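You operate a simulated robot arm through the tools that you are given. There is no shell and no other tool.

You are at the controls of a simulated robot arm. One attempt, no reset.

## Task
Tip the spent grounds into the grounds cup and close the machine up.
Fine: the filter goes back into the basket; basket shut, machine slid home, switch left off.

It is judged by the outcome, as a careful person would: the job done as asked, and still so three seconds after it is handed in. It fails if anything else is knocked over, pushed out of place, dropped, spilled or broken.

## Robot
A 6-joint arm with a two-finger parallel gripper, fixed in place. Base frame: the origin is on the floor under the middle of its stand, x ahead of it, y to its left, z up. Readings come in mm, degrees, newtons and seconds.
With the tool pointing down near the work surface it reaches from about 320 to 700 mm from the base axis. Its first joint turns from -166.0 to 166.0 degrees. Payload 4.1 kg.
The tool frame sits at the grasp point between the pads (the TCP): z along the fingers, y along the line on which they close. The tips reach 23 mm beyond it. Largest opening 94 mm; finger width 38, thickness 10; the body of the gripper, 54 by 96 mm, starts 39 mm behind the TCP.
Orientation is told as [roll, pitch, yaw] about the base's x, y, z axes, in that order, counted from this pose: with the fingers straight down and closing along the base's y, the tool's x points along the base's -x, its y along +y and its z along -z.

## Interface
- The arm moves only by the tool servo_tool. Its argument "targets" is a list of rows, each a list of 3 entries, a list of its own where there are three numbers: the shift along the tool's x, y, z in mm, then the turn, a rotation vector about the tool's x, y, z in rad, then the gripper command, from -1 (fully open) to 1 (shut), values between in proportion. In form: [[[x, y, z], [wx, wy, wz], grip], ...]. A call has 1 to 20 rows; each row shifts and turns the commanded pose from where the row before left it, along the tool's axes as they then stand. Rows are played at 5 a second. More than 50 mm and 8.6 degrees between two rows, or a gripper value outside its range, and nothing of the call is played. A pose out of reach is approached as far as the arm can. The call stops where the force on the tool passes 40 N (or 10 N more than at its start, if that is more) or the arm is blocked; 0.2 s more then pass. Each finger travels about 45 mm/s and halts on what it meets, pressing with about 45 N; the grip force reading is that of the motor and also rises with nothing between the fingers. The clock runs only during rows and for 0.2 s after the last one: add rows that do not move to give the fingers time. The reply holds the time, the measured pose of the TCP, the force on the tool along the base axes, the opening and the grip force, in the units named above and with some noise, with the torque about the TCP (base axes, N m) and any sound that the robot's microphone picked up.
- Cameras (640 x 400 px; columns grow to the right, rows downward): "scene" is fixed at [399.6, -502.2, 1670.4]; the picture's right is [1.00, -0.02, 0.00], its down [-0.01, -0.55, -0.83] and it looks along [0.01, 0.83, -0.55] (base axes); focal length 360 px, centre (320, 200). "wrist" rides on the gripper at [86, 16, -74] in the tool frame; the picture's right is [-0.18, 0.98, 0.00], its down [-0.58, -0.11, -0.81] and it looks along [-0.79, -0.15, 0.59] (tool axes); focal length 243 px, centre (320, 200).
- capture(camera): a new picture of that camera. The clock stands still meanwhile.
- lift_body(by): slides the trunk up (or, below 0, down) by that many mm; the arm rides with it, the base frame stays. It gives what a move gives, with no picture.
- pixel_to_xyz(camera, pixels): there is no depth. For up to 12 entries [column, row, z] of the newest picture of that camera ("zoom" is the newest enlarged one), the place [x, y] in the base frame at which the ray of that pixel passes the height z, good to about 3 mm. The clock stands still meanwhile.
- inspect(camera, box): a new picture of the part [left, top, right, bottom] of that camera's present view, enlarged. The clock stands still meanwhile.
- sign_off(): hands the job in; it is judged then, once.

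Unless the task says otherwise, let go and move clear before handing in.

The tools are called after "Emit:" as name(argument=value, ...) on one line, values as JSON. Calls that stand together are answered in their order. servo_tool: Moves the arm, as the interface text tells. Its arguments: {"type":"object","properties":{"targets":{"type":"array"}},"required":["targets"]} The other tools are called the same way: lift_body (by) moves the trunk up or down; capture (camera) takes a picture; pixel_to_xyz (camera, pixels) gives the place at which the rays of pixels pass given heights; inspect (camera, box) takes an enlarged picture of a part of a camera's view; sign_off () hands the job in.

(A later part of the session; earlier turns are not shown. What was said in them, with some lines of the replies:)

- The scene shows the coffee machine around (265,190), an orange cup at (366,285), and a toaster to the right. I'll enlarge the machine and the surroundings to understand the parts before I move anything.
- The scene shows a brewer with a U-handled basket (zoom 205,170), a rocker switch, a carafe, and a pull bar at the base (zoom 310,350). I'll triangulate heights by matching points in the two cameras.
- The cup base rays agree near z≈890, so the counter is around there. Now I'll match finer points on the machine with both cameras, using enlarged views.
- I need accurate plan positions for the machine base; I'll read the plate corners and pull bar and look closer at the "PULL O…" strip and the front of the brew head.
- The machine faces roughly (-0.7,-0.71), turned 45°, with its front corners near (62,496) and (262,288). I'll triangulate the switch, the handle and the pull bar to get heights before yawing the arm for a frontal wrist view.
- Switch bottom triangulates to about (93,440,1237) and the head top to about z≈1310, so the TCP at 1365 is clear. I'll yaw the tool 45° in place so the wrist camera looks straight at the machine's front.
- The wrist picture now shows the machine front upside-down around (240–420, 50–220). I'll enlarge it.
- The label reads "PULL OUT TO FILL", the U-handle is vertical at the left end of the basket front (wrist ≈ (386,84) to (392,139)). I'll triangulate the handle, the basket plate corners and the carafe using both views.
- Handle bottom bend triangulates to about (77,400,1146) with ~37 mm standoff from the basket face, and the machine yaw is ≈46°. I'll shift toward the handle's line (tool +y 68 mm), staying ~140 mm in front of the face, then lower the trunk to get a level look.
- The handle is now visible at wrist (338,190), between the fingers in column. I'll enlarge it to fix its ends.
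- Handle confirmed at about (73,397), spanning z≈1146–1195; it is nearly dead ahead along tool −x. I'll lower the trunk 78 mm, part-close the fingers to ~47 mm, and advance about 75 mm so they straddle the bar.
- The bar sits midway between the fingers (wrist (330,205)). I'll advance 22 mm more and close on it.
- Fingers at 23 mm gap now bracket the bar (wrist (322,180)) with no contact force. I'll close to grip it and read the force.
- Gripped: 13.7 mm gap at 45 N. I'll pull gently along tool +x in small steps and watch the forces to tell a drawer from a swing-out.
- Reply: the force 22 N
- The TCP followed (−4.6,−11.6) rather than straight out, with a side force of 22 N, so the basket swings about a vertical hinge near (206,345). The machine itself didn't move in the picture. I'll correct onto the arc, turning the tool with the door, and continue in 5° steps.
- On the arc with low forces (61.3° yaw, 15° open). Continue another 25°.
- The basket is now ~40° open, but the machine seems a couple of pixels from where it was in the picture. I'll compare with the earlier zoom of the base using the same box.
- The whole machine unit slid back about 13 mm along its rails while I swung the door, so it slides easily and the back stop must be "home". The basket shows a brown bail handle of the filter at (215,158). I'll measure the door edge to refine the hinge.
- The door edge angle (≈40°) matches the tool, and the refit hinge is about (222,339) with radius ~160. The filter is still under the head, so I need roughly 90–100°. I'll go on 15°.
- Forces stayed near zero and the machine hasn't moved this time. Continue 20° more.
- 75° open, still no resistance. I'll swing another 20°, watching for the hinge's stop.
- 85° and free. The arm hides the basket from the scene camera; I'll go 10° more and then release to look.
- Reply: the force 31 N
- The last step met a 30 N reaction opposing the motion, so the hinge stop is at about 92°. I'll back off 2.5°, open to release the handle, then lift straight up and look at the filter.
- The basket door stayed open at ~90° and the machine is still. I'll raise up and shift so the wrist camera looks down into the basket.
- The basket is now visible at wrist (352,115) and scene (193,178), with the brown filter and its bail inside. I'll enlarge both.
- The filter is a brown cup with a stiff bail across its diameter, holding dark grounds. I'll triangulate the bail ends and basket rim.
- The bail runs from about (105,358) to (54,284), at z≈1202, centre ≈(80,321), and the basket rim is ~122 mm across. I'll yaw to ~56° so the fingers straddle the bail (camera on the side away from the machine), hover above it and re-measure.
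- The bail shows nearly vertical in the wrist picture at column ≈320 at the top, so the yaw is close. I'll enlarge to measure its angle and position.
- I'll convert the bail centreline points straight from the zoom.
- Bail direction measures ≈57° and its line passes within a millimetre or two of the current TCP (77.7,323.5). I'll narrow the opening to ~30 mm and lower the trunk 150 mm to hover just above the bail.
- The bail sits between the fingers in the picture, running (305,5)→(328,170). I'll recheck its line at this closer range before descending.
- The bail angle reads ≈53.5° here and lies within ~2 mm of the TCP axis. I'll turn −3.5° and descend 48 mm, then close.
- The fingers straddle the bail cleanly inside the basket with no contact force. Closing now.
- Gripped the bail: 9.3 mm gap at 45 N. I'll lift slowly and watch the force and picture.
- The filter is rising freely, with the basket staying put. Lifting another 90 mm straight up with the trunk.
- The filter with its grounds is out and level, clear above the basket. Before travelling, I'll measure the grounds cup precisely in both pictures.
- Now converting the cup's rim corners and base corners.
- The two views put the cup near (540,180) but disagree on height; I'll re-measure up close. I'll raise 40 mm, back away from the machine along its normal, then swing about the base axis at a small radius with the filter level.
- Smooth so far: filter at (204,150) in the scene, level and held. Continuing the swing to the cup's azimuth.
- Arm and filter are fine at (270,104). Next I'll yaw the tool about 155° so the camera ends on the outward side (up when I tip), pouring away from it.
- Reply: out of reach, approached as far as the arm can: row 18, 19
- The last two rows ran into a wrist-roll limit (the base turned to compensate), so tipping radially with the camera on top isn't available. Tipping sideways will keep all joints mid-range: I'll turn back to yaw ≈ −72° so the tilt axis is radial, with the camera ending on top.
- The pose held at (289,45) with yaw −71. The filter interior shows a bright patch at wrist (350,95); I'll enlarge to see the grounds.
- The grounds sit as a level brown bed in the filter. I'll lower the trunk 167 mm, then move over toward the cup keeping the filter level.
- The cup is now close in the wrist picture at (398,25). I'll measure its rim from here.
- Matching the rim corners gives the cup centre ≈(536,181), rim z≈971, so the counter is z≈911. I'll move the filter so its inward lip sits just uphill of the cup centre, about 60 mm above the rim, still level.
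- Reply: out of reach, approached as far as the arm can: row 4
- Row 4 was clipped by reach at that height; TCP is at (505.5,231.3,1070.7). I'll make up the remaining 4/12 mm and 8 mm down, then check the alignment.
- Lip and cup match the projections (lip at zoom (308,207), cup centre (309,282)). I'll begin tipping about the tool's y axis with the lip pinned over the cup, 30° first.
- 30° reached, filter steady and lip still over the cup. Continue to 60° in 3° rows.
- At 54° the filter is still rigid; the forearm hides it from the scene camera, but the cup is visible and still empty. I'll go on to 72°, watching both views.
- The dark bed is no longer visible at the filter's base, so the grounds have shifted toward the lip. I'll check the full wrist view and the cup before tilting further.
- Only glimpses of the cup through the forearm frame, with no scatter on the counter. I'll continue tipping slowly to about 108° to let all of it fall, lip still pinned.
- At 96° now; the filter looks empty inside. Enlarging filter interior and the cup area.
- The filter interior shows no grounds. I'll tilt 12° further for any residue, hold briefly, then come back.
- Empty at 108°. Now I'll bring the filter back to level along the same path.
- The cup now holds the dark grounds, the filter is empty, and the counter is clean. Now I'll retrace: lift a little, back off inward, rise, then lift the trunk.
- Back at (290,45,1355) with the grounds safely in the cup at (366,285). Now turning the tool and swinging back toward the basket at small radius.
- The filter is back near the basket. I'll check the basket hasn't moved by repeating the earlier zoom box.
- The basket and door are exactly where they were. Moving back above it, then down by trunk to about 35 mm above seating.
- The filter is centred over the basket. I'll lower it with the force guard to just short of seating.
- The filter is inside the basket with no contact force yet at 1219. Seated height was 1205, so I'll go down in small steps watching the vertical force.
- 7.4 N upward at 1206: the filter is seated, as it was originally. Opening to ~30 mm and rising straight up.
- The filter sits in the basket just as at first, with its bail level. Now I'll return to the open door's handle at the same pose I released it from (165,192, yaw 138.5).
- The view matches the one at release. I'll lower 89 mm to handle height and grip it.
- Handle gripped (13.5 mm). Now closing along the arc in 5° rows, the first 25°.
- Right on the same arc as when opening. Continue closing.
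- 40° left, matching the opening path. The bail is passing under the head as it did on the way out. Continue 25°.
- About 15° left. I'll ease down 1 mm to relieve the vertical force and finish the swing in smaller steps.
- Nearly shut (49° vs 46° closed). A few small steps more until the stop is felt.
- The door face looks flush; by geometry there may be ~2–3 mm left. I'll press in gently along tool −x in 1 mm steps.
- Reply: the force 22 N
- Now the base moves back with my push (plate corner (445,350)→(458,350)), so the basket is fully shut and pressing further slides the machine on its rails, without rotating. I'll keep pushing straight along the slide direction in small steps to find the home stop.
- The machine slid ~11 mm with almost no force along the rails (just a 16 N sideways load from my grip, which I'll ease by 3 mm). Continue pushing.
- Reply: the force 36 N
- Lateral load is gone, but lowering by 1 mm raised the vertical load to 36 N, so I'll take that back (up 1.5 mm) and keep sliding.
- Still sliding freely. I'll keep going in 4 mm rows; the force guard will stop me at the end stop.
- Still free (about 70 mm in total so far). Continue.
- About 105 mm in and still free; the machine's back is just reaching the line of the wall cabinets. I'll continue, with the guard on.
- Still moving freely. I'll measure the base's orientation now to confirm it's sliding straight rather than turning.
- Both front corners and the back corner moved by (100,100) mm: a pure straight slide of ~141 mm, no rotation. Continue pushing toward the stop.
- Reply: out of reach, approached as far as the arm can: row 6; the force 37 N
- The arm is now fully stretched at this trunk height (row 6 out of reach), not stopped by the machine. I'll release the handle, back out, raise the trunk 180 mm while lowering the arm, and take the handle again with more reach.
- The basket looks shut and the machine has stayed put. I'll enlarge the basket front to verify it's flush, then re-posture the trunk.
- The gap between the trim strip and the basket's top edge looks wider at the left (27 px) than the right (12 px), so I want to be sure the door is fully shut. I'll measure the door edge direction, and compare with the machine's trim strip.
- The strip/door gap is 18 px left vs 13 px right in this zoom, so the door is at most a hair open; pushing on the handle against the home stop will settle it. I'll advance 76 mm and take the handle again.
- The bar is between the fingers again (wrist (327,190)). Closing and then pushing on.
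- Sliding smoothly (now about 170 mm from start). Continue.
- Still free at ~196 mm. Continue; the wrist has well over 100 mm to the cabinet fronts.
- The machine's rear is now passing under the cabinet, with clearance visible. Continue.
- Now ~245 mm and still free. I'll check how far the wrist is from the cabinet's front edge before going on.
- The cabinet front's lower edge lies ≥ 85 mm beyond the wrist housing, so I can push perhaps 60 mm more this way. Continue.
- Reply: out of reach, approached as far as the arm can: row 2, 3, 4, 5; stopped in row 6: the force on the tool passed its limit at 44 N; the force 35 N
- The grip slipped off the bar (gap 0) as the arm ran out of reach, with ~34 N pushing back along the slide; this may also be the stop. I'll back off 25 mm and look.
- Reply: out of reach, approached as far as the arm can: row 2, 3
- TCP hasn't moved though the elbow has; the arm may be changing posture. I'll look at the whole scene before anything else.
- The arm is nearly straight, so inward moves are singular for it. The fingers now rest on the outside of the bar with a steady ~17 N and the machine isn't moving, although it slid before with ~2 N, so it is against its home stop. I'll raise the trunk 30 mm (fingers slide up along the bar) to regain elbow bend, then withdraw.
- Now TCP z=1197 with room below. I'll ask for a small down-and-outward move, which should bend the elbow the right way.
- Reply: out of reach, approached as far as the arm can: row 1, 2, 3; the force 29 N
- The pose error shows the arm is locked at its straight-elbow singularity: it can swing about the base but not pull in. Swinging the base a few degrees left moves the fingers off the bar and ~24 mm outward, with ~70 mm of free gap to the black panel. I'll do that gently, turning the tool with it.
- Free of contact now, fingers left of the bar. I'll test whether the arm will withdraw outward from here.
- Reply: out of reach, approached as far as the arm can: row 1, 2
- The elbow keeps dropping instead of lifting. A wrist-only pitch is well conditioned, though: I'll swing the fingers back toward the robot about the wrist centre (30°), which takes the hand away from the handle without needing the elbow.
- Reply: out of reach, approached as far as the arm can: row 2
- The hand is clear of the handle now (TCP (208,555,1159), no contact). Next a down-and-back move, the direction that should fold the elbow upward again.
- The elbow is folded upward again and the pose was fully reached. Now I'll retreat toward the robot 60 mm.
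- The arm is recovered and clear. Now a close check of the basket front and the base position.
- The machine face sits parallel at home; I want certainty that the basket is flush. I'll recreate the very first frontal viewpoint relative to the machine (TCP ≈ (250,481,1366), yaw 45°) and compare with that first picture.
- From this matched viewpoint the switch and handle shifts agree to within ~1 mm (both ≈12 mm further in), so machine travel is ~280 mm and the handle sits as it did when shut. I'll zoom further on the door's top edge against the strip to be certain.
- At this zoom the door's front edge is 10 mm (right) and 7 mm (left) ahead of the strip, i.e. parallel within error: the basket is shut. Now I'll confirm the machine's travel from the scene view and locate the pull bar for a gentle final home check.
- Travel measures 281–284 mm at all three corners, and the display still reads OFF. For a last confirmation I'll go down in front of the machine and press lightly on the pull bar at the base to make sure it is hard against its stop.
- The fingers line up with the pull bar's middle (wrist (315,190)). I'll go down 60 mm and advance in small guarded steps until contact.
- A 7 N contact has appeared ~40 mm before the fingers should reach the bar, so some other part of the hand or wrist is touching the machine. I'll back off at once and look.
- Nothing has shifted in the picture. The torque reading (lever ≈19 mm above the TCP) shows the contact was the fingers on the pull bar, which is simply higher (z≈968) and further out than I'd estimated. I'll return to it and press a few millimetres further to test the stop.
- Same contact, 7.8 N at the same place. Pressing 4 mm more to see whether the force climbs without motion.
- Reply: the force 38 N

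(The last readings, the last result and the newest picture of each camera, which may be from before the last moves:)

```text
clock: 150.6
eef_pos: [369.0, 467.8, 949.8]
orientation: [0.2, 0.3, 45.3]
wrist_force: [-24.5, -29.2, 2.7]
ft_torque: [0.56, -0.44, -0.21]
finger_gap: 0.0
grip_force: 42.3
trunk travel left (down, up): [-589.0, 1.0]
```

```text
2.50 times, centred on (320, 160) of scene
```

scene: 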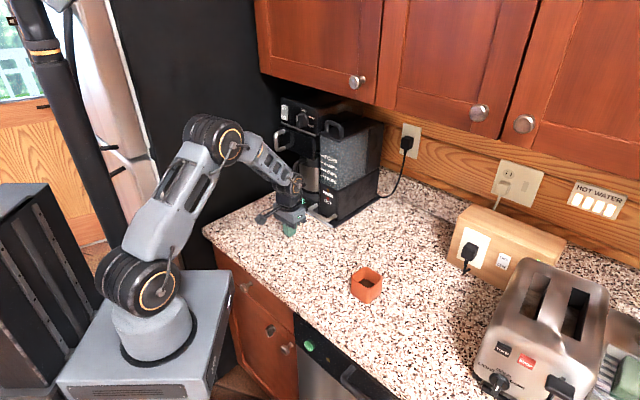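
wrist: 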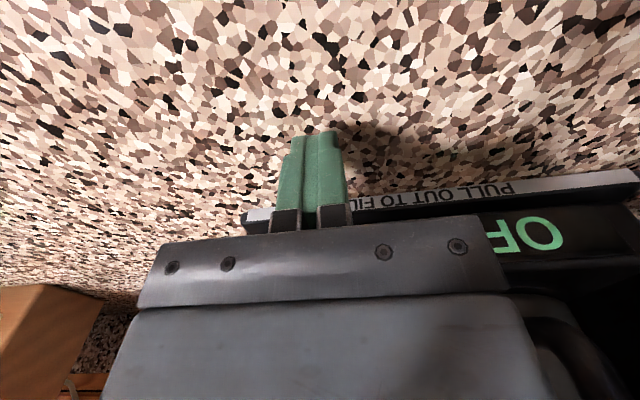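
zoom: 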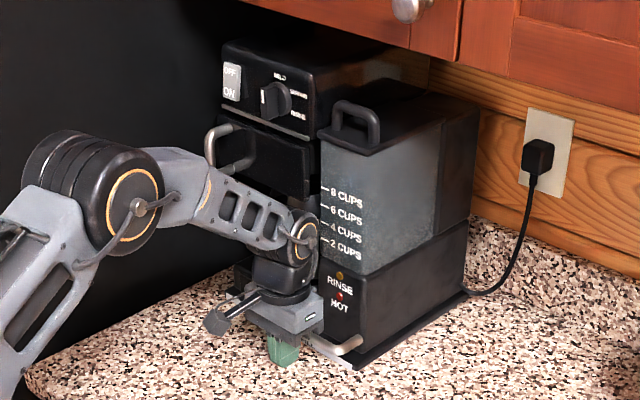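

38 N with no movement at all: the machine is hard against its home stop. Backing away now and rising clear.

Emit:
servo_tool(targets=[[[6, 0, 0], [0, 0, 0], 1], [[14, 0, 0], [0, 0, 0], 1], [[20, 0, 0], [0, 0, 0], 1], [[20, 0, 0], [0, 0, 0], 1], [[20, 0, 0], [0, 0, 0], 0.5], [[0, 0, -30], [0, 0, 0], 0.5], [[0, 0, -30], [0, 0, 0], 0.5], [[0, 0, -30], [0, 0, 0], 0.5], [[0, 0, -30], [0, 0, 0], 0.5], [[0, 0, -30], [0, 0, 0], 0.5], [[0, 0, -30], [0, 0, 0], 0.5], [[20, 10, -20], [0, 0, 0], 0.5], [[20, 10, -20], [0, 0, 0], 0.5], [[20, 10, -20], [0, 0, 0], 0.5], [[20, 10, -20], [0, 0, 0], 0.5], [[0, 0, 0], [0, 0, 0], 0.5]])

Emit:
capture(camera="scene")

Emit:
inspect(camera="scene", box=[250, 80, 390, 240])

Emit:
inspect(camera="scene", box=[335, 255, 395, 310])

Emit:
capture(camera="wrist")

```text
clock: 154.0
eef_pos: [231.9, 385.7, 1209.7]
orientation: [0.1, 0.1, 45.3]
wrist_force: [0.6, 0.1, 0.3]
ft_torque: [-0.01, -0.01, -0.03]
finger_gap: 23.5
grip_force: 0.0
trunk travel left (down, up): [-589.0, 1.0]
```

```text
taken
```

scene: 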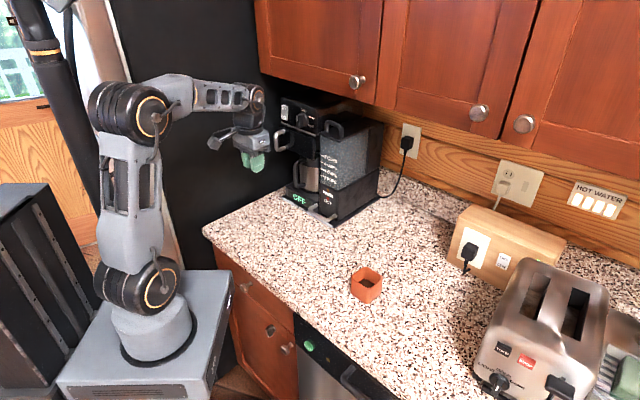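

```text
2.50 times, centred on (320, 160) of scene
```

zoom: 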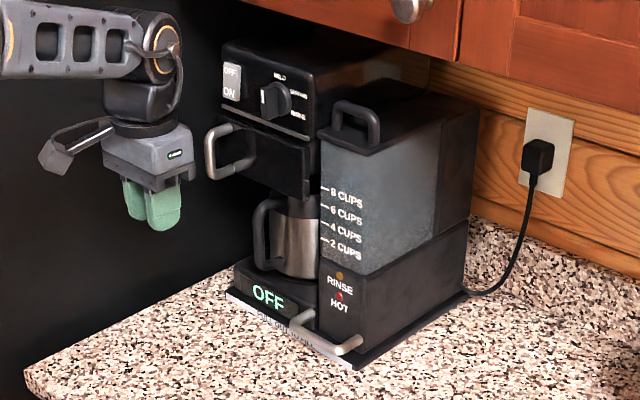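

```text
7.27 times, centred on (365, 282) of scene
```

zoom: 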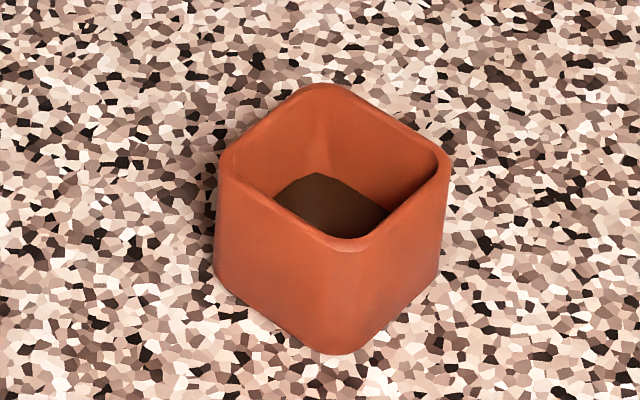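

```text
taken
```

wrist: 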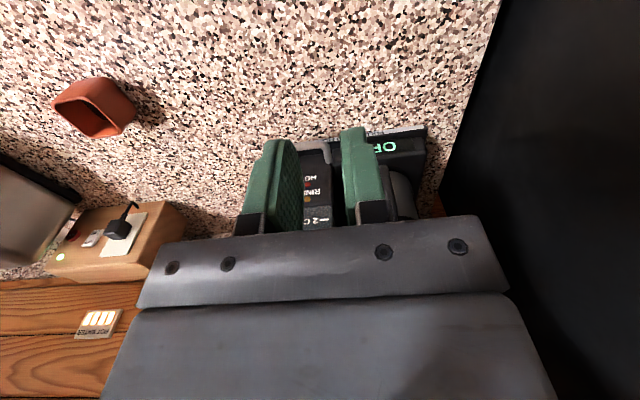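

Everything checks out. The cup at (366,285) is in its original place and holds the grounds, with no scatter on the counter. The basket is shut with the filter inside, the machine is against its home stop, the display at (298,200) reads OFF, and the arm is clear with nothing held. Handing in.

Emit:
sign_off()

```text
The job is handed in.
```

The spent grounds are in the grounds cup, the filter is back in its basket, and the machine is closed up. I have handed the job in.

- **Grounds:** I tipped the filter over the cup until it was empty. The cup is where it started, and I saw no spill on the counter.
- **Basket:** It is swung shut. A close view of its front edge showed it parallel with the trim above, within measuring error.
- **Machine:** It was not home at the start. I slid it back about 280 mm until it stopped, then pressed the pull bar with about 38 N and it did not move.
- **Switch:** I left the switch alone, and the display still reads OFF.

During the last push the arm reached full stretch and my grip slipped off the basket handle. I worked the arm free, and saw nothing else moved or knocked over. The gripper is empty and clear of the machine.
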